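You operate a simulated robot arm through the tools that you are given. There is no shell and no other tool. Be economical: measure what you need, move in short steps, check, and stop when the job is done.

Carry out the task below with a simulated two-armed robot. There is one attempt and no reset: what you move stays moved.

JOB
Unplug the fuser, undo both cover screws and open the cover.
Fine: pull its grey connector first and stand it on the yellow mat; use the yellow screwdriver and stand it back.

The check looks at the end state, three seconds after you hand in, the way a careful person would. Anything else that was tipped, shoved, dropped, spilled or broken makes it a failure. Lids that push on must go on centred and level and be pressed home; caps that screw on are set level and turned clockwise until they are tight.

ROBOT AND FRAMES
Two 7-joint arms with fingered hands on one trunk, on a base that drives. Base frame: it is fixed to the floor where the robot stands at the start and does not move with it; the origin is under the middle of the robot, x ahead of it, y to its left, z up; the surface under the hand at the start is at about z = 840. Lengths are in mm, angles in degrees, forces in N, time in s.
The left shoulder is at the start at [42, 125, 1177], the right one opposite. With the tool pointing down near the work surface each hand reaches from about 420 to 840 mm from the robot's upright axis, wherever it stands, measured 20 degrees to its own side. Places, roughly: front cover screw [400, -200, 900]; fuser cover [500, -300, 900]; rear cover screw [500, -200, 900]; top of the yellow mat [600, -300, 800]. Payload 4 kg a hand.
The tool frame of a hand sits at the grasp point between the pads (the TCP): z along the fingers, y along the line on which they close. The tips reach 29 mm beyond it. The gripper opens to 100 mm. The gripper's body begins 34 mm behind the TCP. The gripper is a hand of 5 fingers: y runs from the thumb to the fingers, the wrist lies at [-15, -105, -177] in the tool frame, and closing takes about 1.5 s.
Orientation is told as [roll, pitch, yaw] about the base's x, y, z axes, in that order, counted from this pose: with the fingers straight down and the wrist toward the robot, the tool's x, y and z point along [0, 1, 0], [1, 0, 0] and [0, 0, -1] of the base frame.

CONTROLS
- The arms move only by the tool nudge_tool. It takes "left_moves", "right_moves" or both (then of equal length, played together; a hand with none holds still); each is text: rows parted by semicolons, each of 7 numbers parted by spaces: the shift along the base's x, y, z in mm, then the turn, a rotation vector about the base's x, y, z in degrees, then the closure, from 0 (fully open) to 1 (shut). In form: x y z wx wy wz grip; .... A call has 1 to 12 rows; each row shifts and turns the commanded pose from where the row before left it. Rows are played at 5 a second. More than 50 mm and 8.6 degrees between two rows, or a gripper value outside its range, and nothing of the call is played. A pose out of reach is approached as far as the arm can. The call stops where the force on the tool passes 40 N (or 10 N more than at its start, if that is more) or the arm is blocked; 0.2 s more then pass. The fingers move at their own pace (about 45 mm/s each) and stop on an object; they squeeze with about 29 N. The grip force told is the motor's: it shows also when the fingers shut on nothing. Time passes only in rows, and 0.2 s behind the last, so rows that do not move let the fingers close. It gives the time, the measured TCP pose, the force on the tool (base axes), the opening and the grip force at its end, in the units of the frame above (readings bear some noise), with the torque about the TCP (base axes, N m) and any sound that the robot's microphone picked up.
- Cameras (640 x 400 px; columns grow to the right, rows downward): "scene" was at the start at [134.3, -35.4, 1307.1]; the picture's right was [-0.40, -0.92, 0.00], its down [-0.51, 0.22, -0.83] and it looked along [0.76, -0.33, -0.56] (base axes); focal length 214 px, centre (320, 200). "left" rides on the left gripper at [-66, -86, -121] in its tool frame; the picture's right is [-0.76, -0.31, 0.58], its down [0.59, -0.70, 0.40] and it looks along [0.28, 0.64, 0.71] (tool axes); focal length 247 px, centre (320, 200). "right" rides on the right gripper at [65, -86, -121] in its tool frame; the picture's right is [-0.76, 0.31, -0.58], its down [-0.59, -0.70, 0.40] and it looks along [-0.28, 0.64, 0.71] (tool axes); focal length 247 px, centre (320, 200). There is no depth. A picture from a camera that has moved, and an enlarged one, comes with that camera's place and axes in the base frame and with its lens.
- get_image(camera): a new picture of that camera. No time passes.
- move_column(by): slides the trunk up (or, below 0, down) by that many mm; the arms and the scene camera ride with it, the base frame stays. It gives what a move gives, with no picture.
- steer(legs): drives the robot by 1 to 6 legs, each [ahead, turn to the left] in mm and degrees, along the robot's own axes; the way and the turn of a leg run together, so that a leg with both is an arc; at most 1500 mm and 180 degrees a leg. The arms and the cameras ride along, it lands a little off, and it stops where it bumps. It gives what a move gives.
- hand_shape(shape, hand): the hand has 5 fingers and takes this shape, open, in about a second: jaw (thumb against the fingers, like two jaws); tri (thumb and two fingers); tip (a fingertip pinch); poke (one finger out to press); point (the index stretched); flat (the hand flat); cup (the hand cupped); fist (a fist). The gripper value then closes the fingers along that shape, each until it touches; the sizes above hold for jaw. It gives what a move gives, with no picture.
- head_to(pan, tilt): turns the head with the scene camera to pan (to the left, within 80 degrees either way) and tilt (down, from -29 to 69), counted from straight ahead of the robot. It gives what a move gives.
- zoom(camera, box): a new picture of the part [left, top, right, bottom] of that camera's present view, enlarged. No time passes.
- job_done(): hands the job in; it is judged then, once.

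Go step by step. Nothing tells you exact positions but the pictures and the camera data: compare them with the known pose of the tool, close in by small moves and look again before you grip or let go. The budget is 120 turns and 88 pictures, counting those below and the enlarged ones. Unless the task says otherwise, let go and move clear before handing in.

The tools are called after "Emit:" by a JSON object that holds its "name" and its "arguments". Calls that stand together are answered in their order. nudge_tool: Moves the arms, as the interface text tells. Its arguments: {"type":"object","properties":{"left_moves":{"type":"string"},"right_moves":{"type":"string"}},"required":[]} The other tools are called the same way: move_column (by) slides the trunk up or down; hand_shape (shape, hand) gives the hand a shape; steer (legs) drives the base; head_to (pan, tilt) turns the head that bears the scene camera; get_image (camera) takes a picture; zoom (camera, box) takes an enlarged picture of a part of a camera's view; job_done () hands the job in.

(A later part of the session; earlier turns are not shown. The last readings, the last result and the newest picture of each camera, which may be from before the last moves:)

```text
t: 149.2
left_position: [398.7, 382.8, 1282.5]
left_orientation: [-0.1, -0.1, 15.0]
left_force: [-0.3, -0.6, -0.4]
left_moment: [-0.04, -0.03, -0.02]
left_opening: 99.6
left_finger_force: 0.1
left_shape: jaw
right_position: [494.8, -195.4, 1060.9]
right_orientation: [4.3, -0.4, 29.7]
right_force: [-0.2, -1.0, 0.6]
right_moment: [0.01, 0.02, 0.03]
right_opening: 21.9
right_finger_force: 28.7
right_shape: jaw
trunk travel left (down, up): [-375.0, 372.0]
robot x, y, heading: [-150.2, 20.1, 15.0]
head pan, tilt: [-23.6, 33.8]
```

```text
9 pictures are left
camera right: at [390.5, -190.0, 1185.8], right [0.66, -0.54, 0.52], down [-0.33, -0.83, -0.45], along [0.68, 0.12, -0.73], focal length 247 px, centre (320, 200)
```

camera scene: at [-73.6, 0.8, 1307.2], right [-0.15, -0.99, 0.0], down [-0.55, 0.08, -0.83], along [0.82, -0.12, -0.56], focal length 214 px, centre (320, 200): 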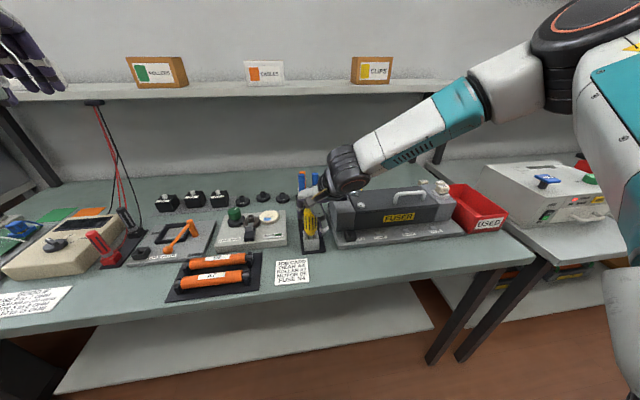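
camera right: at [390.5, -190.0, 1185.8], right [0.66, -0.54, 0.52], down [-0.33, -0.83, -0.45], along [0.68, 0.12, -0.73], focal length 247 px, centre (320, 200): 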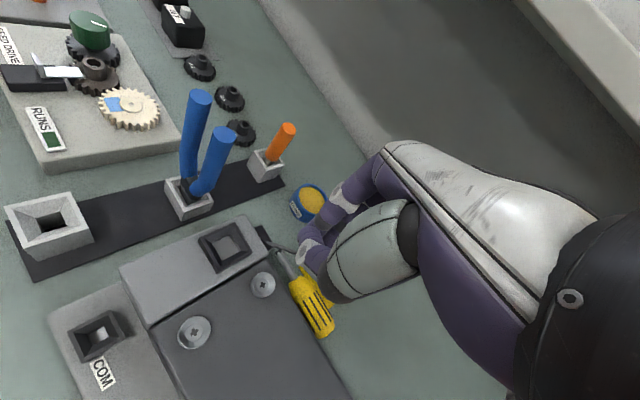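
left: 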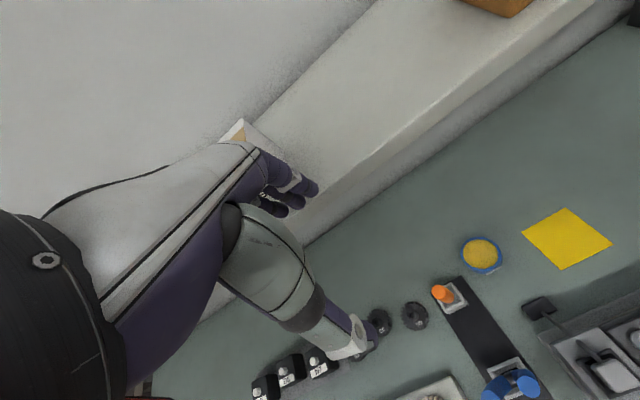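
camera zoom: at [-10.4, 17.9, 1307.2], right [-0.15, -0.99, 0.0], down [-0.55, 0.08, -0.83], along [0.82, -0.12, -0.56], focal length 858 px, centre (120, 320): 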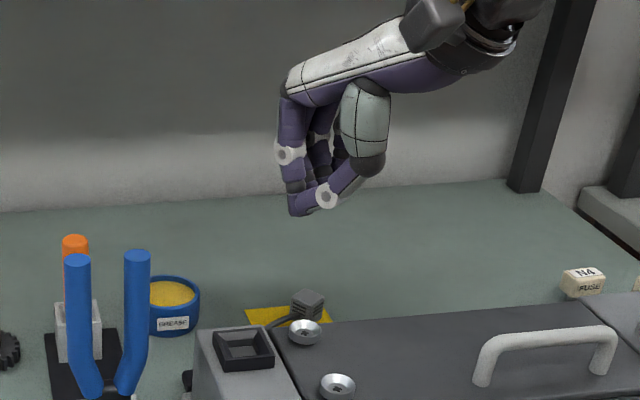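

The driver slipped out and seems to lie on the bench behind the fuser, handle end near (570,-295), tip near (581,-181). It must be retrieved; standing it upright again suits the left hand (fingers can then point right). First I raise and retract the right hand.

Emit:
{"name": "nudge_tool", "arguments": {"right_moves": "0 0 40 0 0 0 0;0 0 40 0 0 0 0;0 0 40 0 0 0 0;-24 -7 30 -1.9 -1.1 0 0;-24 -7 20 -1.9 -1.1 0 0;-24 -7 20 0 0 0 0;-24 -7 0 0 0 0 0;-24 -7 0 0 0 0 0;-24 -7 0 0 0 0 0;0 0 0 0 0 0 0"}}

Emit:
{"name": "zoom", "arguments": {"camera": "right", "box": [200, 200, 440, 400]}}

```text
t: 151.4
left_position: [400.1, 381.5, 1281.9]
left_orientation: [0.0, -0.1, 15.0]
left_force: [0.4, 0.0, 0.7]
left_moment: [0.0, -0.02, 0.0]
left_opening: 99.7
left_finger_force: 0.0
left_shape: jaw
right_position: [350.0, -239.2, 1250.6]
right_orientation: [-0.1, -0.5, 29.9]
right_force: [0.1, -0.6, -0.3]
right_moment: [0.03, 0.0, -0.01]
right_opening: 99.7
right_finger_force: 0.1
right_shape: jaw
trunk travel left (down, up): [-375.0, 372.0]
robot x, y, heading: [-147.5, 15.3, 14.8]
head pan, tilt: [-23.6, 33.8]
```

```text
2.00 times, centred on (320, 300) of right
camera zoom: at [242.2, -223.9, 1371.0], right [0.64, -0.5, 0.58], down [-0.31, -0.86, -0.4], along [0.7, 0.08, -0.71], focal length 494 px, centre (320, 0)
```

zoom: 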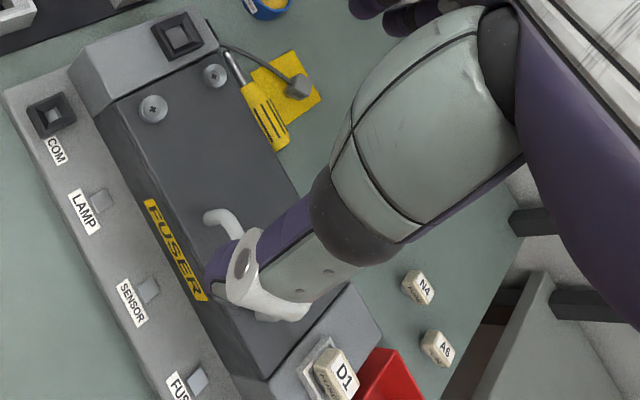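

The driver lies flat behind the fuser: handle end about (569,-300), tip about (577,-172), clear of the mat. I'll drive around so it lies in the left hand's natural area: back off, go right ~440 mm, and come in again.

Emit:
{"name": "steer", "arguments": {"legs": [[-300, 0], [0, -105], [440, 0], [0, 90], [280, 0]]}}

```text
t: 153.1
left_position: [177.5, 323.4, 1283.3]
left_orientation: [0.1, -0.2, 15.1]
left_force: [-0.8, -0.4, 0.4]
left_moment: [0.02, 0.0, 0.02]
left_opening: 100.0
left_finger_force: 0.1
left_shape: jaw
right_position: [129.9, -296.8, 1251.8]
right_orientation: [-0.1, -0.6, 29.9]
right_force: [-0.1, 0.0, 0.6]
right_moment: [0.02, -0.04, -0.04]
right_opening: 99.7
right_finger_force: 0.1
right_shape: jaw
trunk travel left (down, up): [-375.0, 372.0]
robot x, y, heading: [-367.6, -42.9, 15.2]
head pan, tilt: [-23.6, 33.8]
stopped in leg 1: the robot was blocked; the commanded pose is now the measured one
```

Something behind blocks at x≈-368. Continue from here with a small forward offset.

Emit:
{"name": "steer", "arguments": {"legs": [[50, 0], [0, -105], [450, 0], [0, 90], [180, 0]]}}

```text
t: 165.9
left_position: [485.8, -254.1, 1282.1]
left_orientation: [0.0, 0.0, 1.1]
left_force: [-0.3, 0.1, -0.4]
left_moment: [0.01, -0.01, 0.0]
left_opening: 99.5
left_finger_force: 0.0
left_shape: jaw
right_position: [289.0, -844.3, 1250.6]
right_orientation: [0.0, -0.4, 16.0]
right_force: [0.3, -1.0, 0.6]
right_moment: [-0.01, 0.0, 0.02]
right_opening: 99.5
right_finger_force: 0.0
right_shape: jaw
trunk travel left (down, up): [-375.0, 372.0]
robot x, y, heading: [-133.6, -476.3, 1.1]
head pan, tilt: [-23.6, 33.8]
```

Now in position. Moving the left hand above the handle end, tilted 14° so the wrist clears the cover.

Emit:
{"name": "nudge_tool", "arguments": {"left_moves": "15 -4 -10 0 1.2 -0.4 0.3;15 -4 -10 0 1.2 -0.4 0.4;15 -4 -20 0 1.2 -0.4 0.5;15 -4 -30 0 1.2 -0.4 0.5;15 -4 -35 0 1.2 -0.4 0.5;16 -4 -35 0 1.2 -0.4 0.5;0 -4 -35 0 1.2 -0.4 0.5;0 -3 -35 0 1.2 -0.4 0.5;0 0 -35 0 1.2 -0.4 0.5;0 0 -35 0 1.2 -0.4 0.5;0 0 -30 0 1.2 -0.4 0.5;0 0 0 0 0.8 -0.4 0.5"}}

Emit:
{"name": "get_image", "arguments": {"camera": "left"}}

```text
t: 168.5
left_position: [576.0, -285.5, 971.9]
left_orientation: [-0.3, 14.0, -3.8]
left_force: [0.0, 0.4, 0.4]
left_moment: [0.0, 0.0, -0.01]
left_opening: 50.5
left_finger_force: 0.3
left_shape: jaw
right_position: [290.0, -843.9, 1248.7]
right_orientation: [0.0, -0.4, 16.1]
right_force: [0.0, 0.0, 0.4]
right_moment: [0.02, -0.02, -0.02]
right_opening: 99.8
right_finger_force: 0.1
right_shape: jaw
trunk travel left (down, up): [-375.0, 372.0]
robot x, y, heading: [-133.9, -476.8, 1.1]
head pan, tilt: [-23.6, 33.8]
```

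```text
7 pictures are left
camera left: at [518.8, -346.4, 1110.6], right [-0.49, -0.73, -0.48], down [-0.74, 0.64, -0.22], along [0.47, 0.25, -0.85], focal length 247 px, centre (320, 200)
```

left: 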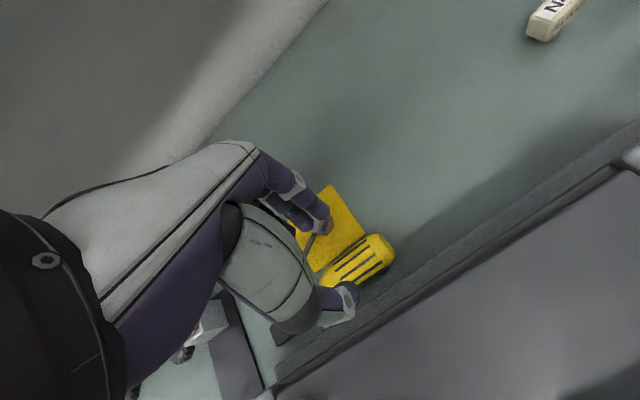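

Handle axis at y=-285 is x≈569; base rear edge ≈525. Shift −1.5 mm in x, narrow to 43 mm and descend carefully.

Emit:
{"name": "nudge_tool", "arguments": {"left_moves": "-1.5 0 -15 0 0 0 0.57;0 0 -20 0 0 0 0.57;0 0 -20 0 0 0 0.57;0 0 -15 0 0 0 0.57;0 0 -10 0 0 0 0.57;0 0 -6 0 0 0 0.57;0 0 -4 0 0 0 0.57;0 0 0 0 0 0 0.57"}}

Emit:
{"name": "zoom", "arguments": {"camera": "left", "box": [220, 140, 460, 340]}}

```text
t: 170.3
left_position: [577.4, -286.3, 881.1]
left_orientation: [-0.3, 14.1, -3.8]
left_force: [0.3, -0.6, -0.2]
left_moment: [0.0, 0.01, 0.0]
left_opening: 43.2
left_finger_force: 0.0
left_shape: jaw
right_position: [290.7, -844.2, 1249.6]
right_orientation: [0.0, -0.4, 16.0]
right_force: [0.1, 0.7, -0.8]
right_moment: [-0.03, 0.02, -0.01]
right_opening: 99.9
right_finger_force: 0.1
right_shape: jaw
trunk travel left (down, up): [-375.0, 372.0]
robot x, y, heading: [-135.2, -477.2, 1.0]
head pan, tilt: [-23.6, 33.8]
```

```text
2.00 times, centred on (340, 240) of left
camera zoom: at [517.7, -347.2, 1020.5], right [-0.49, -0.73, -0.48], down [-0.74, 0.64, -0.22], along [0.47, 0.25, -0.85], focal length 494 px, centre (280, 120)
```

zoom: 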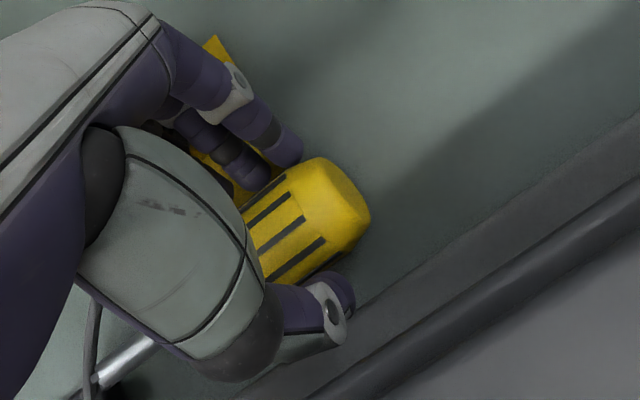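

The handle sits between thumb and fingers. Closing.

Emit:
{"name": "nudge_tool", "arguments": {"left_moves": "0 0 -2 0 0 0 0.57;0 0 0 0 0 0 0.7;0 0 0 0 0 0 0.85;0 0 0 0 0 0 1;0 0 0 0 0 0 1;0 0 0 0 0 0 1"}}

Emit:
{"name": "nudge_tool", "arguments": {"left_moves": "0 0 5 0 0 0 1;0 0 10 0 0 0 1;0 0 10 0 0 0 1;0 0 0 0 0 0 1"}}

```text
t: 171.7
left_position: [575.6, -285.8, 881.3]
left_orientation: [-0.3, 14.0, -3.8]
left_force: [-0.3, -0.4, -0.4]
left_moment: [-0.02, 0.01, 0.04]
left_opening: 32.5
left_finger_force: 29.3
left_shape: jaw
right_position: [289.4, -844.7, 1250.0]
right_orientation: [0.0, -0.4, 16.0]
right_force: [-0.2, -0.4, -0.1]
right_moment: [0.01, 0.01, -0.04]
right_opening: 99.6
right_finger_force: 0.0
right_shape: jaw
trunk travel left (down, up): [-375.0, 372.0]
robot x, y, heading: [-134.4, -474.6, 1.2]
head pan, tilt: [-23.6, 33.8]
```

```text
t: 172.7
left_position: [576.4, -285.1, 903.6]
left_orientation: [-0.2, 14.1, -3.8]
left_force: [-0.3, -0.9, -0.6]
left_moment: [-0.04, -0.01, 0.03]
left_opening: 32.4
left_finger_force: 28.6
left_shape: jaw
right_position: [290.0, -843.9, 1250.6]
right_orientation: [0.0, -0.4, 16.1]
right_force: [0.3, -0.2, -0.4]
right_moment: [-0.02, 0.03, -0.01]
right_opening: 100.0
right_finger_force: 0.0
right_shape: jaw
trunk travel left (down, up): [-375.0, 372.0]
robot x, y, heading: [-137.2, -473.3, 0.9]
head pan, tilt: [-23.6, 33.8]
```

Held (32 mm). To avoid snagging the connector's cable I first slide it 60 mm toward −y, then lift.

Emit:
{"name": "nudge_tool", "arguments": {"left_moves": "0 -15 0 0 0 0 1;0 -15 0 0 0 0 1;0 -15 0 0 0 0 1;0 -15 0 0 0 0 1;0 0 30 0 0 0 1;0 0 40 0 0 0 1;0 0 40 0 0 0 1;0 0 40 0 0 0 1;0 0 40 0 0 0 1;0 0 40 0 0 0 1;0 0 0 0 0 0 1"}}

Emit:
{"name": "get_image", "arguments": {"camera": "left"}}

```text
t: 175.1
left_position: [576.4, -346.2, 1134.2]
left_orientation: [-0.4, 14.1, -3.7]
left_force: [0.6, 0.7, -0.5]
left_moment: [-0.04, -0.01, 0.0]
left_opening: 32.3
left_finger_force: 29.4
left_shape: jaw
right_position: [291.7, -844.1, 1250.4]
right_orientation: [0.0, -0.5, 15.9]
right_force: [0.1, -0.4, -0.2]
right_moment: [0.0, -0.01, 0.0]
right_opening: 100.0
right_finger_force: 0.1
right_shape: jaw
trunk travel left (down, up): [-375.0, 372.0]
robot x, y, heading: [-136.9, -479.8, 1.0]
head pan, tilt: [-23.6, 33.8]
```

```text
5 pictures are left
camera left: at [518.4, -406.7, 1274.1], right [-0.49, -0.73, -0.48], down [-0.74, 0.64, -0.22], along [0.47, 0.25, -0.85], focal length 247 px, centre (320, 200)
```

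left: 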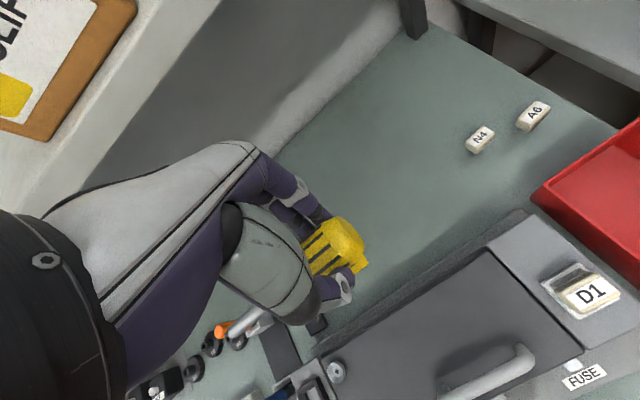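

The driver is held well. Plan: back off, then rotate the hand (Rx −90°, Rz +90° combined) in free air so that the driver points tip-down with the hand pointing forward (handshake pose).

Emit:
{"name": "steer", "arguments": {"legs": [[-140, 0]]}}

Emit:
{"name": "nudge_tool", "arguments": {"left_moves": "0 0 20 0 0 3.6 1;0 0 20 -4.9 -4.9 4.9 1;0 0 20 -4.9 -4.9 4.9 1;0 0 0 -4.9 -4.9 4.9 1;0 0 0 -4.9 -4.9 4.9 1;0 0 0 -4.9 -4.9 4.9 1;0 0 0 -4.9 -4.9 4.9 1;0 0 0 -4.9 -4.9 4.9 1;0 0 0 0 0 0 1"}}

```text
t: 176.5
left_position: [434.7, -347.3, 1134.7]
left_orientation: [-0.4, 13.9, -3.6]
left_force: [-0.3, -0.9, -0.9]
left_moment: [-0.02, -0.03, 0.01]
left_opening: 32.3
left_finger_force: 28.6
left_shape: jaw
right_position: [149.8, -846.9, 1251.6]
right_orientation: [0.1, -0.5, 16.1]
right_force: [-0.3, 0.6, 0.1]
right_moment: [0.0, -0.03, -0.03]
right_opening: 99.9
right_finger_force: 0.0
right_shape: jaw
trunk travel left (down, up): [-375.0, 372.0]
robot x, y, heading: [-273.8, -476.6, 1.1]
head pan, tilt: [-23.6, 33.8]
```

```text
t: 178.5
left_position: [434.2, -347.5, 1194.4]
left_orientation: [-42.4, -9.2, 34.6]
left_force: [-0.1, -0.5, -1.2]
left_moment: [0.0, -0.01, -0.02]
left_opening: 32.2
left_finger_force: 29.1
left_shape: jaw
right_position: [150.1, -846.3, 1249.9]
right_orientation: [0.0, -0.4, 16.1]
right_force: [-0.7, 0.0, -0.6]
right_moment: [-0.01, -0.03, -0.02]
right_opening: 99.9
right_finger_force: 0.0
right_shape: jaw
trunk travel left (down, up): [-375.0, 372.0]
robot x, y, heading: [-276.0, -480.3, 0.9]
head pan, tilt: [-23.6, 33.8]
```

Emit:
{"name": "nudge_tool", "arguments": {"left_moves": "0 0 0 -4.37 -4.37 4.37 1;0 0 0 -4.37 -4.37 4.37 1;0 0 0 -4.37 -4.37 4.37 1;0 0 0 -4.37 -4.37 4.37 1;0 0 0 -4.37 -4.37 4.37 1;0 0 0 -4.37 -4.37 4.37 1;0 0 0 -4.37 -4.37 4.37 1;0 0 0 -4.37 -4.37 4.37 1;0 0 0 0 0 0 1"}}

```text
t: 180.5
left_position: [436.1, -348.0, 1196.3]
left_orientation: [-90.2, -0.1, 76.0]
left_force: [0.1, 0.4, -1.0]
left_moment: [0.02, 0.03, 0.03]
left_opening: 32.1
left_finger_force: 28.7
left_shape: jaw
right_position: [149.9, -847.2, 1250.7]
right_orientation: [-0.1, -0.4, 16.0]
right_force: [0.4, 0.4, -0.2]
right_moment: [0.01, 0.0, -0.04]
right_opening: 99.9
right_finger_force: 0.1
right_shape: jaw
trunk travel left (down, up): [-375.0, 372.0]
robot x, y, heading: [-275.1, -479.5, 1.0]
head pan, tilt: [-23.6, 33.8]
```

Orientation is right: [-90,0,76]. Now shift the base left by ~290 mm so the holder is in front of the left hand.

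Emit:
{"name": "steer", "arguments": {"legs": [[0, 90], [290, 0], [0, -90]]}}

Emit:
{"name": "head_to", "arguments": {"pan": 5, "tilt": 35}}

```text
t: 190.3
left_position: [426.9, -50.2, 1195.0]
left_orientation: [-90.2, -0.1, 76.6]
left_force: [-0.3, -0.5, -1.3]
left_moment: [0.01, 0.06, 0.0]
left_opening: 32.3
left_finger_force: 28.9
left_shape: jaw
right_position: [147.9, -552.2, 1250.5]
right_orientation: [0.0, -0.3, 16.6]
right_force: [-0.2, 0.5, -0.2]
right_moment: [0.02, 0.03, 0.01]
right_opening: 99.8
right_finger_force: 0.0
right_shape: jaw
trunk travel left (down, up): [-375.0, 372.0]
robot x, y, heading: [-280.8, -191.6, 1.7]
head pan, tilt: [-23.6, 33.8]
```

```text
t: 191.3
left_position: [428.9, -49.4, 1193.9]
left_orientation: [-90.2, -0.2, 76.5]
left_force: [-1.3, -0.4, -0.4]
left_moment: [0.02, 0.05, -0.01]
left_opening: 32.0
left_finger_force: 28.9
left_shape: jaw
right_position: [146.3, -551.3, 1249.8]
right_orientation: [0.0, -0.4, 16.6]
right_force: [0.4, 0.6, -0.7]
right_moment: [0.02, -0.02, 0.04]
right_opening: 99.8
right_finger_force: 0.0
right_shape: jaw
trunk travel left (down, up): [-375.0, 372.0]
robot x, y, heading: [-282.2, -186.5, 1.3]
head pan, tilt: [5.0, 35.0]
```

Bring the tip above the holder at (369,-41), then check.

Emit:
{"name": "nudge_tool", "arguments": {"left_moves": "-20 3 0 0 0 0 1;-20 3 0 0 0 0 1;-20 3 -20 0 0 0 1;-21 4 -30 0 0 0 1;0 0 -40 0 0 0 1;0 0 -40 0 0 0 1;0 0 -20 0 0 0 1;0 0 0 0 0 0 1"}}

Emit:
{"name": "zoom", "arguments": {"camera": "scene", "box": [180, 150, 360, 290]}}

```text
t: 192.8
left_position: [358.3, -14.9, 1150.5]
left_orientation: [-98.6, -4.6, 78.6]
left_force: [0.3, -0.5, 0.1]
left_moment: [0.0, -0.01, -0.03]
left_opening: 32.0
left_finger_force: 28.9
left_shape: jaw
right_position: [147.7, -551.3, 1249.6]
right_orientation: [-0.1, -0.5, 16.5]
right_force: [0.2, 1.1, -0.3]
right_moment: [0.01, -0.02, 0.01]
right_opening: 100.1
right_finger_force: 0.0
right_shape: jaw
trunk travel left (down, up): [-375.0, 372.0]
robot x, y, heading: [-283.4, -188.5, 1.3]
head pan, tilt: [5.0, 35.0]
stopped in row 7 (left hand): the arm was blocked; the commanded pose is now the measured one
```

```text
2.86 times, centred on (270, 220) of scene
camera zoom: at [-140.4, -175.6, 1305.3], right [0.11, -0.99, 0.0], down [-0.57, -0.07, -0.82], along [0.81, 0.09, -0.57], focal length 613 px, centre (463, 143)
```

zoom: 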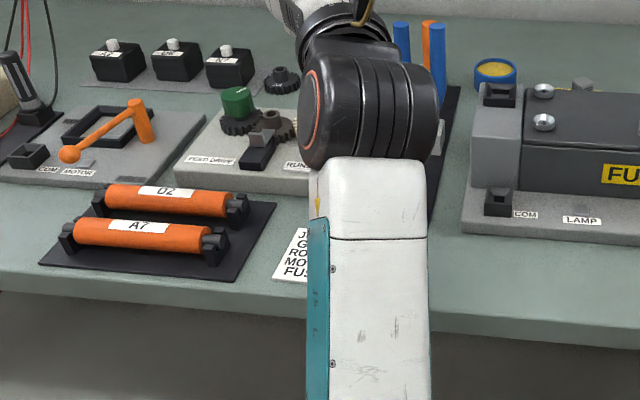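

The arm got blocked (too folded). I'll raise and re-level the hand, then reposition the base about (-47,-112) mm so the target lies at ~730 mm, 20° to the left.

Emit:
{"name": "nudge_tool", "arguments": {"left_moves": "15 -8 15 0 0 0 1;15 -8 15 -0.9 3.1 -0.6 1;15 -8 15 -0.9 3.1 -0.6 1;15 -8 0 -0.8 3 -0.6 1;0 0 0 0 0 0 1"}}

Emit:
{"name": "steer", "arguments": {"legs": [[0, 66], [-125, 0], [0, -67]]}}

```text
t: 194.0
left_position: [418.1, -49.4, 1194.7]
left_orientation: [-89.9, 0.5, 76.2]
left_force: [-0.4, 0.2, -0.6]
left_moment: [0.0, 0.01, 0.01]
left_opening: 32.3
left_finger_force: 29.5
left_shape: jaw
right_position: [147.3, -551.4, 1250.1]
right_orientation: [-0.1, -0.3, 16.6]
right_force: [0.8, 0.8, -0.7]
right_moment: [0.0, -0.02, 0.02]
right_opening: 99.9
right_finger_force: 0.1
right_shape: jaw
trunk travel left (down, up): [-375.0, 372.0]
robot x, y, heading: [-281.3, -187.5, 1.2]
head pan, tilt: [5.0, 35.0]
```

```text
t: 201.2
left_position: [371.2, -160.1, 1195.0]
left_orientation: [-90.0, 0.4, 76.7]
left_force: [0.2, 0.2, -1.0]
left_moment: [0.02, 0.05, 0.0]
left_opening: 32.3
left_finger_force: 28.7
left_shape: jaw
right_position: [106.3, -663.7, 1249.1]
right_orientation: [0.0, -0.3, 17.1]
right_force: [0.1, 0.0, -0.2]
right_moment: [0.0, 0.0, 0.01]
right_opening: 99.9
right_finger_force: 0.0
right_shape: jaw
trunk travel left (down, up): [-375.0, 372.0]
robot x, y, heading: [-325.7, -301.4, 2.1]
head pan, tilt: [5.0, 35.0]
```

Emit:
{"name": "nudge_tool", "arguments": {"left_moves": "-5 25 0 0 0 0 1;-5 25 0 0 0 0 1;-5 25 0 0 0 0 1;-4 25 0 0 0 0 1;-4 24 0 0 0 0 1;0 0 -20 0 0 0 1;0 0 -20 0 0 0 1;0 0 -20 0 0 0 1;0 0 -20 0 0 0 1;0 0 0 0 0 0 1"}}

```text
t: 203.4
left_position: [348.8, -34.3, 1113.9]
left_orientation: [-90.0, 0.4, 76.7]
left_force: [0.7, 0.6, -0.5]
left_moment: [0.02, 0.04, 0.02]
left_opening: 31.9
left_finger_force: 28.4
left_shape: jaw
right_position: [105.8, -662.9, 1250.2]
right_orientation: [0.0, -0.3, 17.2]
right_force: [0.1, 0.6, 0.0]
right_moment: [0.02, 0.04, 0.02]
right_opening: 99.8
right_finger_force: 0.1
right_shape: jaw
trunk travel left (down, up): [-375.0, 372.0]
robot x, y, heading: [-322.3, -302.2, 2.2]
head pan, tilt: [5.0, 35.0]
```

Works now. Lower to ~1042 while turning the right hand so its camera looks at the holder from the side.

Emit:
{"name": "nudge_tool", "arguments": {"left_moves": "0 0 -8 0 0 0 1;0 0 -8 0 0 0 1;0 0 -8 0 0 0 1;0 0 -8 0 0 0 1;0 0 -8 0 0 0 1;0 0 -8 0 0 0 1;0 0 -8 0 0 0 1;0 0 -8 0 0 0 1;0 0 -8 0 0 0 1;0 0 0 0 0 0 1", "right_moves": "0 0 0 0 0 8 0;0 0 0 0 0 8 0;0 0 0 0 0 8 0;0 0 0 0 0 8 0;0 0 0 0 0 8 0;0 0 0 0 0 8 0;0 0 0 0 0 8 0;0 0 0 0 0 8 0;0 0 0 0 0 8 0;0 0 0 0 0 0 0"}}

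Emit:
{"name": "zoom", "arguments": {"camera": "right", "box": [200, 0, 400, 200]}}

```text
t: 205.6
left_position: [348.4, -28.1, 1052.3]
left_orientation: [-90.6, -0.4, 77.2]
left_force: [0.2, 0.0, -0.6]
left_moment: [0.02, 0.05, -0.04]
left_opening: 31.8
left_finger_force: 29.0
left_shape: jaw
right_position: [105.3, -663.2, 1249.5]
right_orientation: [0.0, -0.5, 89.3]
right_force: [-0.4, 0.4, -1.3]
right_moment: [-0.01, 0.03, -0.01]
right_opening: 100.0
right_finger_force: 0.1
right_shape: jaw
trunk travel left (down, up): [-375.0, 372.0]
robot x, y, heading: [-327.9, -303.4, 2.3]
head pan, tilt: [5.0, 35.0]
```

```text
2.00 times, centred on (300, 100) of right
camera zoom: at [38.0, -748.9, 1370.5], right [0.76, 0.29, 0.58], down [0.58, -0.71, -0.4], along [0.29, 0.64, -0.71], focal length 494 px, centre (360, 400)
```

zoom: 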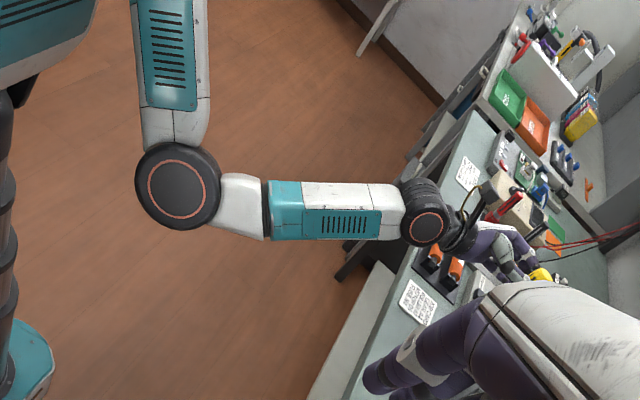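

The side view was occluded, and the arm is near its limit when lowering. I'll go back up to z≈1114 (a good configuration) and lower with the trunk instead.

Emit:
{"name": "nudge_tool", "arguments": {"left_moves": "0 0 20 0 0 0 1;0 0 20 0 0 0 1;0 0 20 0 0 0 1;0 0 12 0 0 0 1;0 0 0 0 0 0 1"}}

Emit:
{"name": "move_column", "arguments": {"by": -85}}

```text
t: 206.8
left_position: [348.3, -36.1, 1113.4]
left_orientation: [-90.1, 0.4, 76.7]
left_force: [0.1, 0.2, -0.5]
left_moment: [0.06, 0.04, -0.02]
left_opening: 32.0
left_finger_force: 28.7
left_shape: jaw
right_position: [106.0, -664.4, 1249.8]
right_orientation: [0.1, -0.3, 89.1]
right_force: [0.4, -0.7, 0.3]
right_moment: [-0.01, 0.02, -0.01]
right_opening: 99.8
right_finger_force: 0.0
right_shape: jaw
trunk travel left (down, up): [-375.0, 372.0]
robot x, y, heading: [-322.4, -302.0, 2.2]
head pan, tilt: [5.0, 35.0]
```

```text
t: 208.0
left_position: [348.6, -34.9, 1029.6]
left_orientation: [-90.1, 0.4, 76.7]
left_force: [0.4, -0.5, -1.1]
left_moment: [0.0, 0.02, 0.01]
left_opening: 32.0
left_finger_force: 28.2
left_shape: jaw
right_position: [105.6, -664.0, 1166.7]
right_orientation: [-0.1, -0.4, 89.0]
right_force: [0.5, -0.1, 0.6]
right_moment: [0.02, -0.03, 0.01]
right_opening: 99.9
right_finger_force: 0.0
right_shape: jaw
trunk travel left (down, up): [-290.0, 457.0]
robot x, y, heading: [-324.4, -302.7, 2.0]
head pan, tilt: [5.0, 35.0]
```

Trunk lowering works well. One look from the scene camera at tip vs holder.

Emit:
{"name": "zoom", "arguments": {"camera": "scene", "box": [215, 125, 315, 215]}}

```text
4.44 times, centred on (265, 170) of scene
camera zoom: at [-165.0, -289.0, 1218.7], right [0.12, -0.99, 0.0], down [-0.57, -0.07, -0.82], along [0.81, 0.1, -0.57], focal length 953 px, centre (564, 333)
```

zoom: 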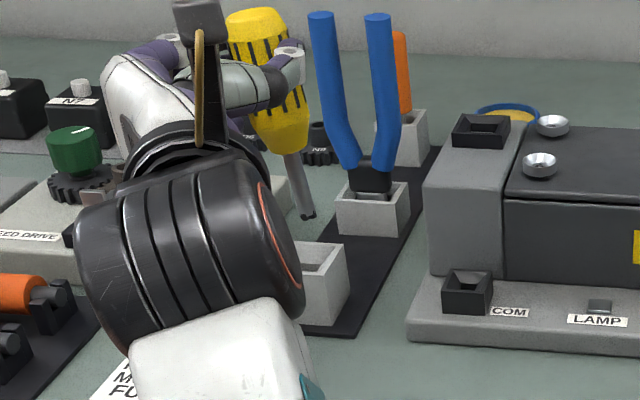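

Driver is visible: it's tilted ~4° (tip toward −y) and needs about (-3,+3) mm. Correcting with wx +3.9°, then lowering with the trunk.

Emit:
{"name": "nudge_tool", "arguments": {"left_moves": "-1.5 1.5 0 2 0 0 1;-1.5 1.5 0 1.9 0 0 1;0 0 0 0 0 0 1"}}

Emit:
{"name": "move_column", "arguments": {"by": -45}}

Emit:
{"name": "move_column", "arguments": {"by": -15}}

```text
t: 208.8
left_position: [344.6, -32.1, 1030.7]
left_orientation: [-89.1, -3.4, 76.6]
left_force: [-0.3, -0.1, -1.0]
left_moment: [0.03, -0.01, 0.0]
left_opening: 31.8
left_finger_force: 28.8
left_shape: jaw
right_position: [106.2, -663.4, 1166.4]
right_orientation: [-0.1, -0.4, 89.1]
right_force: [0.1, -0.3, -0.1]
right_moment: [-0.03, -0.03, 0.02]
right_opening: 99.8
right_finger_force: 0.0
right_shape: jaw
trunk travel left (down, up): [-290.0, 457.0]
robot x, y, heading: [-324.9, -306.1, 1.8]
head pan, tilt: [5.0, 35.0]
```

```text
t: 209.7
left_position: [346.6, -31.3, 985.4]
left_orientation: [-89.0, -3.4, 76.7]
left_force: [-0.3, -0.4, -0.8]
left_moment: [0.0, -0.08, 0.01]
left_opening: 31.6
left_finger_force: 28.8
left_shape: jaw
right_position: [105.3, -663.6, 1120.6]
right_orientation: [0.0, -0.4, 89.0]
right_force: [-0.3, -0.1, 0.7]
right_moment: [-0.04, -0.01, -0.01]
right_opening: 99.9
right_finger_force: 0.0
right_shape: jaw
trunk travel left (down, up): [-245.0, 502.0]
robot x, y, heading: [-327.3, -301.8, 2.0]
head pan, tilt: [5.0, 35.0]
```

```text
t: 210.3
left_position: [344.8, -31.4, 970.3]
left_orientation: [-89.1, -3.3, 76.7]
left_force: [0.9, 0.3, -1.3]
left_moment: [-0.01, -0.07, 0.03]
left_opening: 31.9
left_finger_force: 28.7
left_shape: jaw
right_position: [104.4, -662.5, 1105.2]
right_orientation: [0.0, -0.4, 89.2]
right_force: [-0.4, -1.3, 1.4]
right_moment: [-0.01, -0.01, 0.02]
right_opening: 99.9
right_finger_force: 0.1
right_shape: jaw
trunk travel left (down, up): [-230.0, 517.0]
robot x, y, heading: [-322.0, -304.8, 2.2]
head pan, tilt: [5.0, 35.0]
```

No contact; the tip should be inside the holder. Continue lowering in small steps.

Emit:
{"name": "move_column", "arguments": {"by": -6}}

Emit:
{"name": "move_column", "arguments": {"by": -4}}

Emit:
{"name": "move_column", "arguments": {"by": -3}}

```text
t: 210.9
left_position: [344.4, -31.6, 963.3]
left_orientation: [-89.1, -3.5, 76.8]
left_force: [0.3, 0.8, -1.5]
left_moment: [0.01, -0.11, 0.02]
left_opening: 32.0
left_finger_force: 28.9
left_shape: jaw
right_position: [104.7, -663.2, 1098.3]
right_orientation: [0.0, -0.3, 89.0]
right_force: [0.5, 0.0, 0.4]
right_moment: [0.0, -0.01, 0.01]
right_opening: 100.0
right_finger_force: 0.0
right_shape: jaw
trunk travel left (down, up): [-224.0, 523.0]
robot x, y, heading: [-323.5, -303.5, 2.0]
head pan, tilt: [5.0, 35.0]
```

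```text
t: 211.4
left_position: [345.3, -31.7, 959.2]
left_orientation: [-89.1, -3.4, 76.6]
left_force: [1.9, 0.1, -0.9]
left_moment: [-0.01, -0.11, 0.05]
left_opening: 32.0
left_finger_force: 29.4
left_shape: jaw
right_position: [105.1, -664.0, 1094.2]
right_orientation: [-0.1, -0.4, 89.0]
right_force: [-0.4, -0.9, 0.0]
right_moment: [-0.01, -0.05, -0.01]
right_opening: 99.8
right_finger_force: 0.1
right_shape: jaw
trunk travel left (down, up): [-220.0, 527.0]
robot x, y, heading: [-325.4, -304.4, 2.2]
head pan, tilt: [5.0, 35.0]
```

```text
t: 211.9
left_position: [345.4, -32.9, 957.9]
left_orientation: [-89.1, -3.4, 76.7]
left_force: [0.7, 0.0, -1.2]
left_moment: [0.0, -0.07, 0.0]
left_opening: 31.9
left_finger_force: 29.3
left_shape: jaw
right_position: [104.3, -662.8, 1091.9]
right_orientation: [0.0, -0.3, 89.1]
right_force: [0.7, 0.8, 0.0]
right_moment: [0.0, -0.01, 0.01]
right_opening: 100.2
right_finger_force: 0.0
right_shape: jaw
trunk travel left (down, up): [-217.0, 530.0]
robot x, y, heading: [-324.1, -302.3, 2.2]
head pan, tilt: [5.0, 35.0]
```

Emit:
{"name": "move_column", "arguments": {"by": -4}}

Emit:
{"name": "move_column", "arguments": {"by": -3}}

Emit:
{"name": "move_column", "arguments": {"by": -3}}

```text
t: 212.5
left_position: [344.5, -33.5, 953.5]
left_orientation: [-89.3, -3.4, 76.6]
left_force: [2.2, 0.8, 4.6]
left_moment: [0.03, -0.25, 0.06]
left_opening: 31.8
left_finger_force: 28.5
left_shape: jaw
right_position: [104.3, -663.7, 1088.8]
right_orientation: [0.0, -0.4, 89.1]
right_force: [-0.6, 0.3, 0.4]
right_moment: [-0.01, 0.01, -0.03]
right_opening: 99.6
right_finger_force: 0.0
right_shape: jaw
trunk travel left (down, up): [-213.0, 534.0]
robot x, y, heading: [-325.5, -302.7, 2.1]
head pan, tilt: [5.0, 35.0]
```

```text
t: 213.0
left_position: [345.4, -32.6, 953.8]
left_orientation: [-89.4, -3.4, 76.7]
left_force: [1.8, 2.4, 13.9]
left_moment: [0.13, -0.41, 0.1]
left_opening: 31.5
left_finger_force: 29.2
left_shape: jaw
right_position: [103.6, -663.7, 1085.4]
right_orientation: [0.0, -0.4, 89.1]
right_force: [0.3, -0.3, 0.1]
right_moment: [0.0, -0.03, -0.03]
right_opening: 100.0
right_finger_force: 0.0
right_shape: jaw
trunk travel left (down, up): [-210.0, 537.0]
robot x, y, heading: [-324.1, -301.2, 2.0]
head pan, tilt: [5.0, 35.0]
```

```text
t: 213.5
left_position: [343.9, -31.9, 951.1]
left_orientation: [-89.5, -3.6, 76.7]
left_force: [3.3, 3.1, 21.0]
left_moment: [0.24, -0.6, 0.16]
left_opening: 31.0
left_finger_force: 28.5
left_shape: jaw
right_position: [103.7, -664.8, 1082.6]
right_orientation: [-0.1, -0.4, 89.3]
right_force: [-0.6, 1.0, -0.6]
right_moment: [0.01, -0.02, -0.02]
right_opening: 99.6
right_finger_force: 0.1
right_shape: jaw
trunk travel left (down, up): [-207.0, 540.0]
robot x, y, heading: [-326.9, -300.8, 2.4]
head pan, tilt: [5.0, 35.0]
```

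It's seated (vertical force rising at TCP ≈954, matching the tip at the holder floor). Relieve 5 mm, open, and withdraw straight back along the fingers.

Emit:
{"name": "move_column", "arguments": {"by": 6}}

Emit:
{"name": "nudge_tool", "arguments": {"left_moves": "0 0 0 0 0 0 0.65;0 0 0 0 0 0 0.6;0 0 0 0 0 0 0.5;0 0 0 0 0 0 0.4;0 0 0 0 0 0 0.35;0 0 0 0 0 0 0.35"}}

Emit:
{"name": "nudge_tool", "arguments": {"left_moves": "-5 1.2 0 0 0 0 0.35;-10 2.4 0 0 0 0 0.35;-15 3.7 0 0 0 0 0.35;-20 5 0 0 0 0 0.35;-25 6 0 0 0 0 0.35;-10 2.4 20 0 0 0 0.35;0 0 0 0 0 0 0.35"}}

```text
t: 214.1
left_position: [344.8, -33.4, 952.7]
left_orientation: [-89.0, -3.4, 76.7]
left_force: [0.5, 2.4, 10.8]
left_moment: [0.2, -0.33, 0.1]
left_opening: 31.2
left_finger_force: 28.7
left_shape: jaw
right_position: [105.2, -664.8, 1087.9]
right_orientation: [0.0, -0.4, 89.1]
right_force: [0.0, -0.4, -0.4]
right_moment: [-0.01, -0.01, 0.01]
right_opening: 99.9
right_finger_force: 0.0
right_shape: jaw
trunk travel left (down, up): [-213.0, 534.0]
robot x, y, heading: [-326.3, -301.9, 2.0]
head pan, tilt: [5.0, 35.0]
```

```text
t: 215.5
left_position: [345.6, -31.7, 953.2]
left_orientation: [-89.1, -3.4, 76.8]
left_force: [-0.3, -0.8, 0.2]
left_moment: [0.01, -0.02, 0.01]
left_opening: 64.7
left_finger_force: 0.1
left_shape: jaw
right_position: [106.3, -663.2, 1088.0]
right_orientation: [0.0, -0.5, 89.2]
right_force: [-0.3, -0.3, 0.1]
right_moment: [0.03, 0.01, 0.01]
right_opening: 100.0
right_finger_force: 0.1
right_shape: jaw
trunk travel left (down, up): [-213.0, 534.0]
robot x, y, heading: [-329.2, -303.8, 2.4]
head pan, tilt: [5.0, 35.0]
```

```text
t: 217.1
left_position: [260.6, -10.8, 973.6]
left_orientation: [-89.0, -3.9, 76.9]
left_force: [0.7, 0.1, -0.5]
left_moment: [0.04, 0.03, -0.02]
left_opening: 64.8
left_finger_force: 0.1
left_shape: jaw
right_position: [105.7, -663.7, 1087.7]
right_orientation: [-0.1, -0.3, 89.1]
right_force: [0.0, -0.3, 0.7]
right_moment: [0.0, -0.02, 0.0]
right_opening: 99.9
right_finger_force: 0.0
right_shape: jaw
trunk travel left (down, up): [-213.0, 534.0]
robot x, y, heading: [-329.1, -303.7, 1.9]
head pan, tilt: [5.0, 35.0]
```

Released and clear. Now raise the trunk, and drive to a spot where the right hand faces the cover handle (about (420,-343,970); hinge appears to be along the rear edge).

Emit:
{"name": "move_column", "arguments": {"by": 213}}

Emit:
{"name": "steer", "arguments": {"legs": [[0, 50], [275, 0], [0, -52]]}}

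Emit:
{"name": "head_to", "arguments": {"pan": -18, "tilt": 35}}

```text
t: 219.3
left_position: [260.1, -3.0, 1197.3]
left_orientation: [-89.8, -4.5, 77.4]
left_force: [0.2, 0.2, 0.5]
left_moment: [-0.02, -0.02, 0.0]
left_opening: 64.7
left_finger_force: 0.0
left_shape: jaw
right_position: [106.3, -664.3, 1301.6]
right_orientation: [0.0, -0.5, 89.1]
right_force: [0.0, 0.3, 0.3]
right_moment: [-0.01, -0.03, 0.03]
right_opening: 99.8
right_finger_force: 0.3
right_shape: jaw
trunk travel left (down, up): [-426.0, 321.0]
robot x, y, heading: [-324.5, -299.9, 2.1]
head pan, tilt: [5.0, 35.0]
```

```text
t: 226.0
left_position: [435.2, 197.0, 1191.3]
left_orientation: [-89.3, -4.7, 75.7]
left_force: [0.6, -0.2, -0.3]
left_moment: [0.02, 0.02, -0.04]
left_opening: 64.7
left_finger_force: 0.0
left_shape: jaw
right_position: [263.4, -456.8, 1301.5]
right_orientation: [0.0, -0.3, 87.5]
right_force: [0.3, -0.5, -0.3]
right_moment: [-0.03, 0.0, 0.04]
right_opening: 99.8
right_finger_force: 0.1
right_shape: jaw
trunk travel left (down, up): [-426.0, 321.0]
robot x, y, heading: [-154.8, -83.7, 0.2]
head pan, tilt: [5.0, 35.0]
```

```text
t: 226.9
left_position: [436.3, 198.7, 1191.3]
left_orientation: [-89.2, -4.8, 75.9]
left_force: [-0.6, -0.3, -0.1]
left_moment: [-0.01, -0.01, 0.0]
left_opening: 64.9
left_finger_force: 0.0
left_shape: jaw
right_position: [263.5, -458.1, 1300.0]
right_orientation: [0.0, -0.4, 87.5]
right_force: [0.2, -0.6, -0.3]
right_moment: [-0.02, 0.01, 0.01]
right_opening: 100.2
right_finger_force: 0.0
right_shape: jaw
trunk travel left (down, up): [-426.0, 321.0]
robot x, y, heading: [-160.0, -84.0, 0.3]
head pan, tilt: [-18.0, 35.0]
```

Emit:
{"name": "nudge_tool", "arguments": {"right_moves": "13 9.6 -10 0 0 -7.3 0.3;13 9.6 -10 0 0 -7.3 0.3;13 9.6 -10 0 0 -7.3 0.3;13 9.6 -20 0 0 -7.3 0.3;13 9.6 -20 0 0 -7.3 0.3;13 9.6 -20 0 0 -7.3 0.3;13 9.6 -20 0 0 -7.3 0.3;13 9.6 -20 0 0 -7.3 0.3;13 9.6 -20 0 0 -7.3 0.3;13 9.6 -20 0 0 -7.3 0.3;13 9.6 -20 0 0 -7.3 0.3;13 9.6 -20 0 0 -7.3 0.3"}}

Emit:
{"name": "zoom", "arguments": {"camera": "scene", "box": [200, 110, 440, 270]}}

```text
t: 229.5
left_position: [436.7, 198.4, 1191.1]
left_orientation: [-89.1, -4.9, 75.8]
left_force: [0.0, -0.3, 0.2]
left_moment: [0.03, 0.02, -0.02]
left_opening: 64.6
left_finger_force: 0.0
left_shape: jaw
right_position: [419.9, -341.7, 1089.8]
right_orientation: [-0.2, -0.4, -0.1]
right_force: [0.5, 0.5, 0.3]
right_moment: [-0.01, -0.04, -0.01]
right_opening: 70.6
right_finger_force: 0.0
right_shape: jaw
trunk travel left (down, up): [-426.0, 321.0]
robot x, y, heading: [-159.2, -85.1, 0.4]
head pan, tilt: [-18.0, 35.0]
```

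```text
2.50 times, centred on (320, 190) of scene
camera zoom: at [-29.5, -110.2, 1357.0], right [-0.3, -0.95, 0.0], down [-0.55, 0.17, -0.82], along [0.78, -0.25, -0.57], focal length 536 px, centre (320, 225)
```

zoom: 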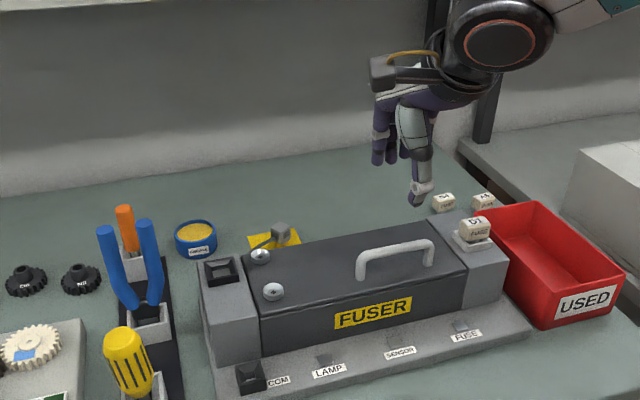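

Driver and connector both stand properly. Handle bar centre is at (419.5,-347,~968). Descending onto it.

Emit:
{"name": "nudge_tool", "arguments": {"right_moves": "0 -5 -20 0 0 0 0.3;0 0 -25 0 0 0 0.3;0 0 -25 0 0 0 0.3;0 0 -20 0 0 0 0.3;0 0 -15 0 0 0 0.3;0 0 -10 0 0 0 0.3;0 0 0 0 0 0 0.3"}}

Emit:
{"name": "nudge_tool", "arguments": {"right_moves": "0 0 0 0 0 0 0.5;0 0 0 0 0 0 0.7;0 0 0 0 0 0 0.9;0 0 0 0 0 0 1;0 0 0 0 0 0 1;0 0 0 0 0 0 1;0 0 0 0 0 0 1"}}

```text
t: 231.1
left_position: [435.2, 198.4, 1190.9]
left_orientation: [-89.1, -5.0, 76.0]
left_force: [-0.3, -0.1, 0.6]
left_moment: [0.02, -0.02, -0.02]
left_opening: 64.9
left_finger_force: 0.1
left_shape: jaw
right_position: [419.3, -346.6, 976.2]
right_orientation: [0.0, -0.4, -0.1]
right_force: [-0.3, 0.3, 0.9]
right_moment: [0.02, -0.01, 0.0]
right_opening: 70.4
right_finger_force: 0.1
right_shape: jaw
trunk travel left (down, up): [-426.0, 321.0]
robot x, y, heading: [-155.2, -87.5, 0.2]
head pan, tilt: [-18.0, 35.0]
```

```text
t: 232.7
left_position: [436.7, 198.5, 1192.2]
left_orientation: [-89.0, -5.0, 75.9]
left_force: [0.9, -0.2, 0.6]
left_moment: [-0.01, 0.02, 0.02]
left_opening: 64.9
left_finger_force: 0.0
left_shape: jaw
right_position: [419.0, -348.0, 975.4]
right_orientation: [0.0, -0.4, -0.1]
right_force: [5.5, 0.0, -2.5]
right_moment: [-0.14, -0.04, 0.25]
right_opening: 3.8
right_finger_force: 29.1
right_shape: jaw
trunk travel left (down, up): [-426.0, 321.0]
robot x, y, heading: [-155.1, -83.2, 0.5]
head pan, tilt: [-18.0, 35.0]
```

The fingers are hooked around the bar. Lift gently along the rear-hinge arc for the first 24° and watch forces.

Emit:
{"name": "nudge_tool", "arguments": {"right_moves": "3.3 0 6.1 0 4 0 1;3.6 0 6.1 0 4 0 1;4.1 0 5.7 0 4 0 1;4.5 0 5.5 0 4 0 1;0 0 0 0 0 0 1"}}

```text
t: 233.9
left_position: [435.8, 198.4, 1191.7]
left_orientation: [-89.1, -5.0, 75.9]
left_force: [0.7, -0.1, 0.5]
left_moment: [0.02, -0.02, 0.02]
left_opening: 64.7
left_finger_force: 0.0
left_shape: jaw
right_position: [434.9, -347.7, 998.5]
right_orientation: [-0.1, 15.7, -0.1]
right_force: [5.4, -0.2, -4.6]
right_moment: [-0.05, -0.08, 0.21]
right_opening: 4.1
right_finger_force: 28.9
right_shape: jaw
trunk travel left (down, up): [-426.0, 321.0]
robot x, y, heading: [-154.7, -86.4, 0.6]
head pan, tilt: [-18.0, 35.0]
```

Forces are low with the cover's weight on the hand. Continue to ~48°.

Emit:
{"name": "nudge_tool", "arguments": {"right_moves": "4.9 0 5.1 0 4 0 1;5.2 0 4.8 0 4 0 1;5.5 0 4.3 0 4 0 1;5.8 0 4 0 4 0 1;6.1 0 3.5 0 4 0 1;6.3 0 3.2 0 4 0 1;6.5 0 2.7 0 4 0 1;6.6 0 2.2 0 4 0 1;0 0 0 0 0 0 1"}}

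```text
t: 235.2
left_position: [438.1, 201.6, 1189.6]
left_orientation: [-88.9, -5.1, 76.0]
left_force: [0.2, 0.6, -0.7]
left_moment: [0.02, 0.03, -0.01]
left_opening: 64.7
left_finger_force: 0.0
left_shape: jaw
right_position: [448.4, -348.2, 1020.5]
right_orientation: [0.4, 36.0, 0.5]
right_force: [23.9, 6.6, -27.4]
right_moment: [0.27, -0.45, 0.19]
right_opening: 3.9
right_finger_force: 28.9
right_shape: jaw
right hand out of reach, approached as far as the arm can: row 5, 6
trunk travel left (down, up): [-426.0, 321.0]
robot x, y, heading: [-159.7, -87.3, 0.6]
head pan, tilt: [-18.0, 35.0]
stopped in row 6 (right hand): the force on the tool passed its limit at 44 N (the readings are from after the stop); the commanded pose is now the measured one
```

The hand hit its pitch limit. Relieve: shift +x while reducing hand pitch (the bar can turn in the fingers).

Emit:
{"name": "nudge_tool", "arguments": {"right_moves": "3 0 0 0 -3 0 1;3 0 0.5 0 -3 0 1;2 0 0.5 0 -2 0 1;0 0 0 0 0 0 1"}}

```text
t: 236.2
left_position: [438.3, 201.1, 1189.7]
left_orientation: [-89.0, -5.0, 75.9]
left_force: [-0.6, -1.0, -0.4]
left_moment: [0.02, 0.0, 0.0]
left_opening: 64.7
left_finger_force: 0.0
left_shape: jaw
right_position: [452.9, -348.3, 1024.9]
right_orientation: [0.2, 28.2, 0.2]
right_force: [11.1, 10.1, -17.5]
right_moment: [0.4, 0.0, 0.18]
right_opening: 3.6
right_finger_force: 29.1
right_shape: jaw
trunk travel left (down, up): [-426.0, 321.0]
robot x, y, heading: [-159.7, -80.8, -0.0]
head pan, tilt: [-18.0, 35.0]
```

Emit:
{"name": "nudge_tool", "arguments": {"right_moves": "1.5 0.5 -1.5 0 0 0 1;1.5 0.5 -1 0 0 0 1;0 0 0 0 0 0 1"}}

```text
t: 236.9
left_position: [436.3, 199.4, 1191.7]
left_orientation: [-89.0, -5.0, 76.0]
left_force: [0.5, -0.1, -0.1]
left_moment: [0.0, -0.02, 0.01]
left_opening: 64.7
left_finger_force: 0.0
left_shape: jaw
right_position: [457.2, -348.9, 1024.0]
right_orientation: [0.3, 28.0, 0.2]
right_force: [5.5, 6.4, -7.9]
right_moment: [0.27, 0.02, 0.12]
right_opening: 3.9
right_finger_force: 29.4
right_shape: jaw
trunk travel left (down, up): [-426.0, 321.0]
robot x, y, heading: [-160.6, -86.5, 0.6]
head pan, tilt: [-18.0, 35.0]
```

Forces are balanced again at ~36° open. Continue along the refitted arc (hinge ≈(512,937)) with the hand pitch easing.

Emit:
{"name": "nudge_tool", "arguments": {"right_moves": "5.7 0 3.8 0 -0.7 0 1;5.9 0 3.3 0 -0.7 0 1;6.1 0 3 0 -0.7 0 1;6.3 0 2.5 0 -0.7 0 1;0 0 0 0 0 0 1"}}

```text
t: 238.2
left_position: [435.1, 200.5, 1191.4]
left_orientation: [-88.9, -5.1, 76.0]
left_force: [0.7, -0.3, 0.0]
left_moment: [0.01, 0.0, 0.0]
left_opening: 64.9
left_finger_force: 0.1
left_shape: jaw
right_position: [479.8, -348.1, 1034.8]
right_orientation: [0.2, 25.2, 0.2]
right_force: [1.9, 4.5, -12.4]
right_moment: [0.25, 0.18, 0.12]
right_opening: 4.2
right_finger_force: 29.0
right_shape: jaw
trunk travel left (down, up): [-426.0, 321.0]
robot x, y, heading: [-158.7, -85.4, 0.3]
head pan, tilt: [-18.0, 35.0]
```

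Emit:
{"name": "nudge_tool", "arguments": {"right_moves": "6.5 0 1.2 0 -0.7 0 1;6.6 0 1.3 0 -0.7 0 1;6.7 0 0.9 0 -0.7 0 1;6.8 0 0.6 0 -0.7 0 1;0 0 0 0 0 0 1"}}

```text
t: 239.3
left_position: [437.9, 202.2, 1190.9]
left_orientation: [-89.0, -5.0, 76.0]
left_force: [0.1, 0.3, -0.5]
left_moment: [-0.01, -0.03, 0.0]
left_opening: 64.8
left_finger_force: 0.1
left_shape: jaw
right_position: [497.8, -348.3, 1038.8]
right_orientation: [0.1, 22.5, 0.3]
right_force: [1.7, 13.5, -29.1]
right_moment: [0.45, 0.39, 0.22]
right_opening: 4.3
right_finger_force: 29.1
right_shape: jaw
right hand out of reach, approached as far as the arm can: row 3, 4
trunk travel left (down, up): [-426.0, 321.0]
robot x, y, heading: [-153.8, -83.0, 0.5]
head pan, tilt: [-18.0, 35.0]
```

Reach limit again. At this angle the arc is nearly horizontal, so I'll relieve z by 3 mm and carry the hand forward with the base.

Emit:
{"name": "nudge_tool", "arguments": {"right_moves": "0 0 -1.5 0 -1 0 1;0 0 -1.5 0 -1 0 1;0 0 0 0 0 0 1"}}

Emit:
{"name": "steer", "arguments": {"legs": [[25, 0]]}}

```text
t: 240.2
left_position: [437.1, 200.6, 1190.0]
left_orientation: [-89.0, -4.9, 76.0]
left_force: [-0.8, 0.1, -0.2]
left_moment: [0.03, -0.02, -0.03]
left_opening: 64.7
left_finger_force: 0.1
left_shape: jaw
right_position: [497.9, -349.3, 1039.5]
right_orientation: [0.1, 20.4, 0.2]
right_force: [0.9, 14.2, -19.8]
right_moment: [0.34, 0.26, 0.25]
right_opening: 4.6
right_finger_force: 28.8
right_shape: jaw
trunk travel left (down, up): [-426.0, 321.0]
robot x, y, heading: [-160.4, -83.0, 0.6]
head pan, tilt: [-18.0, 35.0]
```

```text
t: 241.0
left_position: [456.9, 200.1, 1191.0]
left_orientation: [-89.2, -4.9, 76.0]
left_force: [-1.0, -0.6, 1.0]
left_moment: [-0.02, 0.02, -0.02]
left_opening: 64.8
left_finger_force: 0.1
left_shape: jaw
right_position: [516.2, -349.7, 1038.6]
right_orientation: [0.3, 20.5, 0.2]
right_force: [-2.5, 16.0, -28.2]
right_moment: [0.29, 0.16, 0.3]
right_opening: 4.3
right_finger_force: 28.7
right_shape: jaw
trunk travel left (down, up): [-426.0, 321.0]
robot x, y, heading: [-136.5, -84.0, 0.5]
head pan, tilt: [-18.0, 35.0]
```

Emit:
{"name": "nudge_tool", "arguments": {"right_moves": "0 1 -1.5 0 -1 0 1;0 1 -1.5 0 -1 0 1;0 0 -1 0 0 0 1;0 0 0 0 0 0 1"}}

Emit:
{"name": "steer", "arguments": {"legs": [[30, 0]]}}

```text
t: 242.0
left_position: [457.8, 200.5, 1192.0]
left_orientation: [-89.2, -5.1, 76.0]
left_force: [0.7, 0.0, 0.8]
left_moment: [0.01, -0.01, 0.02]
left_opening: 64.7
left_finger_force: 0.1
left_shape: jaw
right_position: [516.5, -348.5, 1033.8]
right_orientation: [0.2, 18.5, 0.2]
right_force: [0.0, 0.2, 2.9]
right_moment: [0.01, -0.02, 0.17]
right_opening: 5.0
right_finger_force: 29.1
right_shape: jaw
trunk travel left (down, up): [-426.0, 321.0]
robot x, y, heading: [-136.3, -86.5, 0.8]
head pan, tilt: [-18.0, 35.0]
```

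```text
t: 242.8
left_position: [488.3, 199.7, 1191.2]
left_orientation: [-89.1, -5.1, 76.1]
left_force: [0.4, 0.1, -0.7]
left_moment: [0.04, 0.0, -0.04]
left_opening: 64.6
left_finger_force: 0.0
left_shape: jaw
right_position: [545.6, -348.4, 1029.4]
right_orientation: [0.2, 19.0, 0.3]
right_force: [-9.9, 3.9, -23.9]
right_moment: [0.17, 0.29, 0.1]
right_opening: 4.7
right_finger_force: 28.8
right_shape: jaw
trunk travel left (down, up): [-426.0, 321.0]
robot x, y, heading: [-105.8, -82.5, 0.4]
head pan, tilt: [-18.0, 35.0]
```

About 92° open. Go a bit further (~105°) so it stays open on its own.

Emit:
{"name": "nudge_tool", "arguments": {"right_moves": "0 0 -2 0 -1 0 1;0 0 -1.5 0 0 0 1;0 0 0 0 0 0 1"}}

Emit:
{"name": "steer", "arguments": {"legs": [[18, 0]]}}

Emit:
{"name": "nudge_tool", "arguments": {"right_moves": "0 0 -2 0 0 0 1;0 0 -2 0 0 0 1;0 0 0 0 0 0 1"}}

```text
t: 243.6
left_position: [487.6, 199.5, 1192.8]
left_orientation: [-89.1, -5.2, 76.0]
left_force: [0.2, 0.2, 0.1]
left_moment: [0.04, 0.03, -0.02]
left_opening: 64.7
left_finger_force: 0.0
left_shape: jaw
right_position: [545.1, -347.8, 1027.3]
right_orientation: [0.1, 17.9, 0.1]
right_force: [-0.7, -0.5, -0.9]
right_moment: [0.01, 0.01, 0.15]
right_opening: 4.8
right_finger_force: 29.3
right_shape: jaw
trunk travel left (down, up): [-426.0, 321.0]
robot x, y, heading: [-105.1, -84.5, 0.5]
head pan, tilt: [-18.0, 35.0]
```

```text
t: 244.4
left_position: [505.0, 200.5, 1192.3]
left_orientation: [-89.0, -5.0, 75.9]
left_force: [0.0, 0.9, -0.6]
left_moment: [-0.01, -0.02, 0.0]
left_opening: 64.8
left_finger_force: 0.0
left_shape: jaw
right_position: [562.1, -348.2, 1022.6]
right_orientation: [0.1, 18.5, 0.3]
right_force: [-13.4, 3.6, -24.6]
right_moment: [0.18, 0.3, 0.09]
right_opening: 4.7
right_finger_force: 28.5
right_shape: jaw
trunk travel left (down, up): [-426.0, 321.0]
robot x, y, heading: [-86.6, -84.4, 0.5]
head pan, tilt: [-18.0, 35.0]
```

```text
t: 245.2
left_position: [504.4, 199.7, 1193.2]
left_orientation: [-89.2, -5.2, 76.1]
left_force: [0.0, -0.8, -1.0]
left_moment: [0.01, 0.02, 0.0]
left_opening: 64.9
left_finger_force: 0.0
left_shape: jaw
right_position: [561.3, -347.9, 1021.1]
right_orientation: [-0.1, 18.3, 0.0]
right_force: [0.2, -0.8, 4.1]
right_moment: [0.0, 0.15, 0.16]
right_opening: 4.5
right_finger_force: 29.0
right_shape: jaw
trunk travel left (down, up): [-426.0, 321.0]
robot x, y, heading: [-88.0, -84.6, 0.4]
head pan, tilt: [-18.0, 35.0]
```

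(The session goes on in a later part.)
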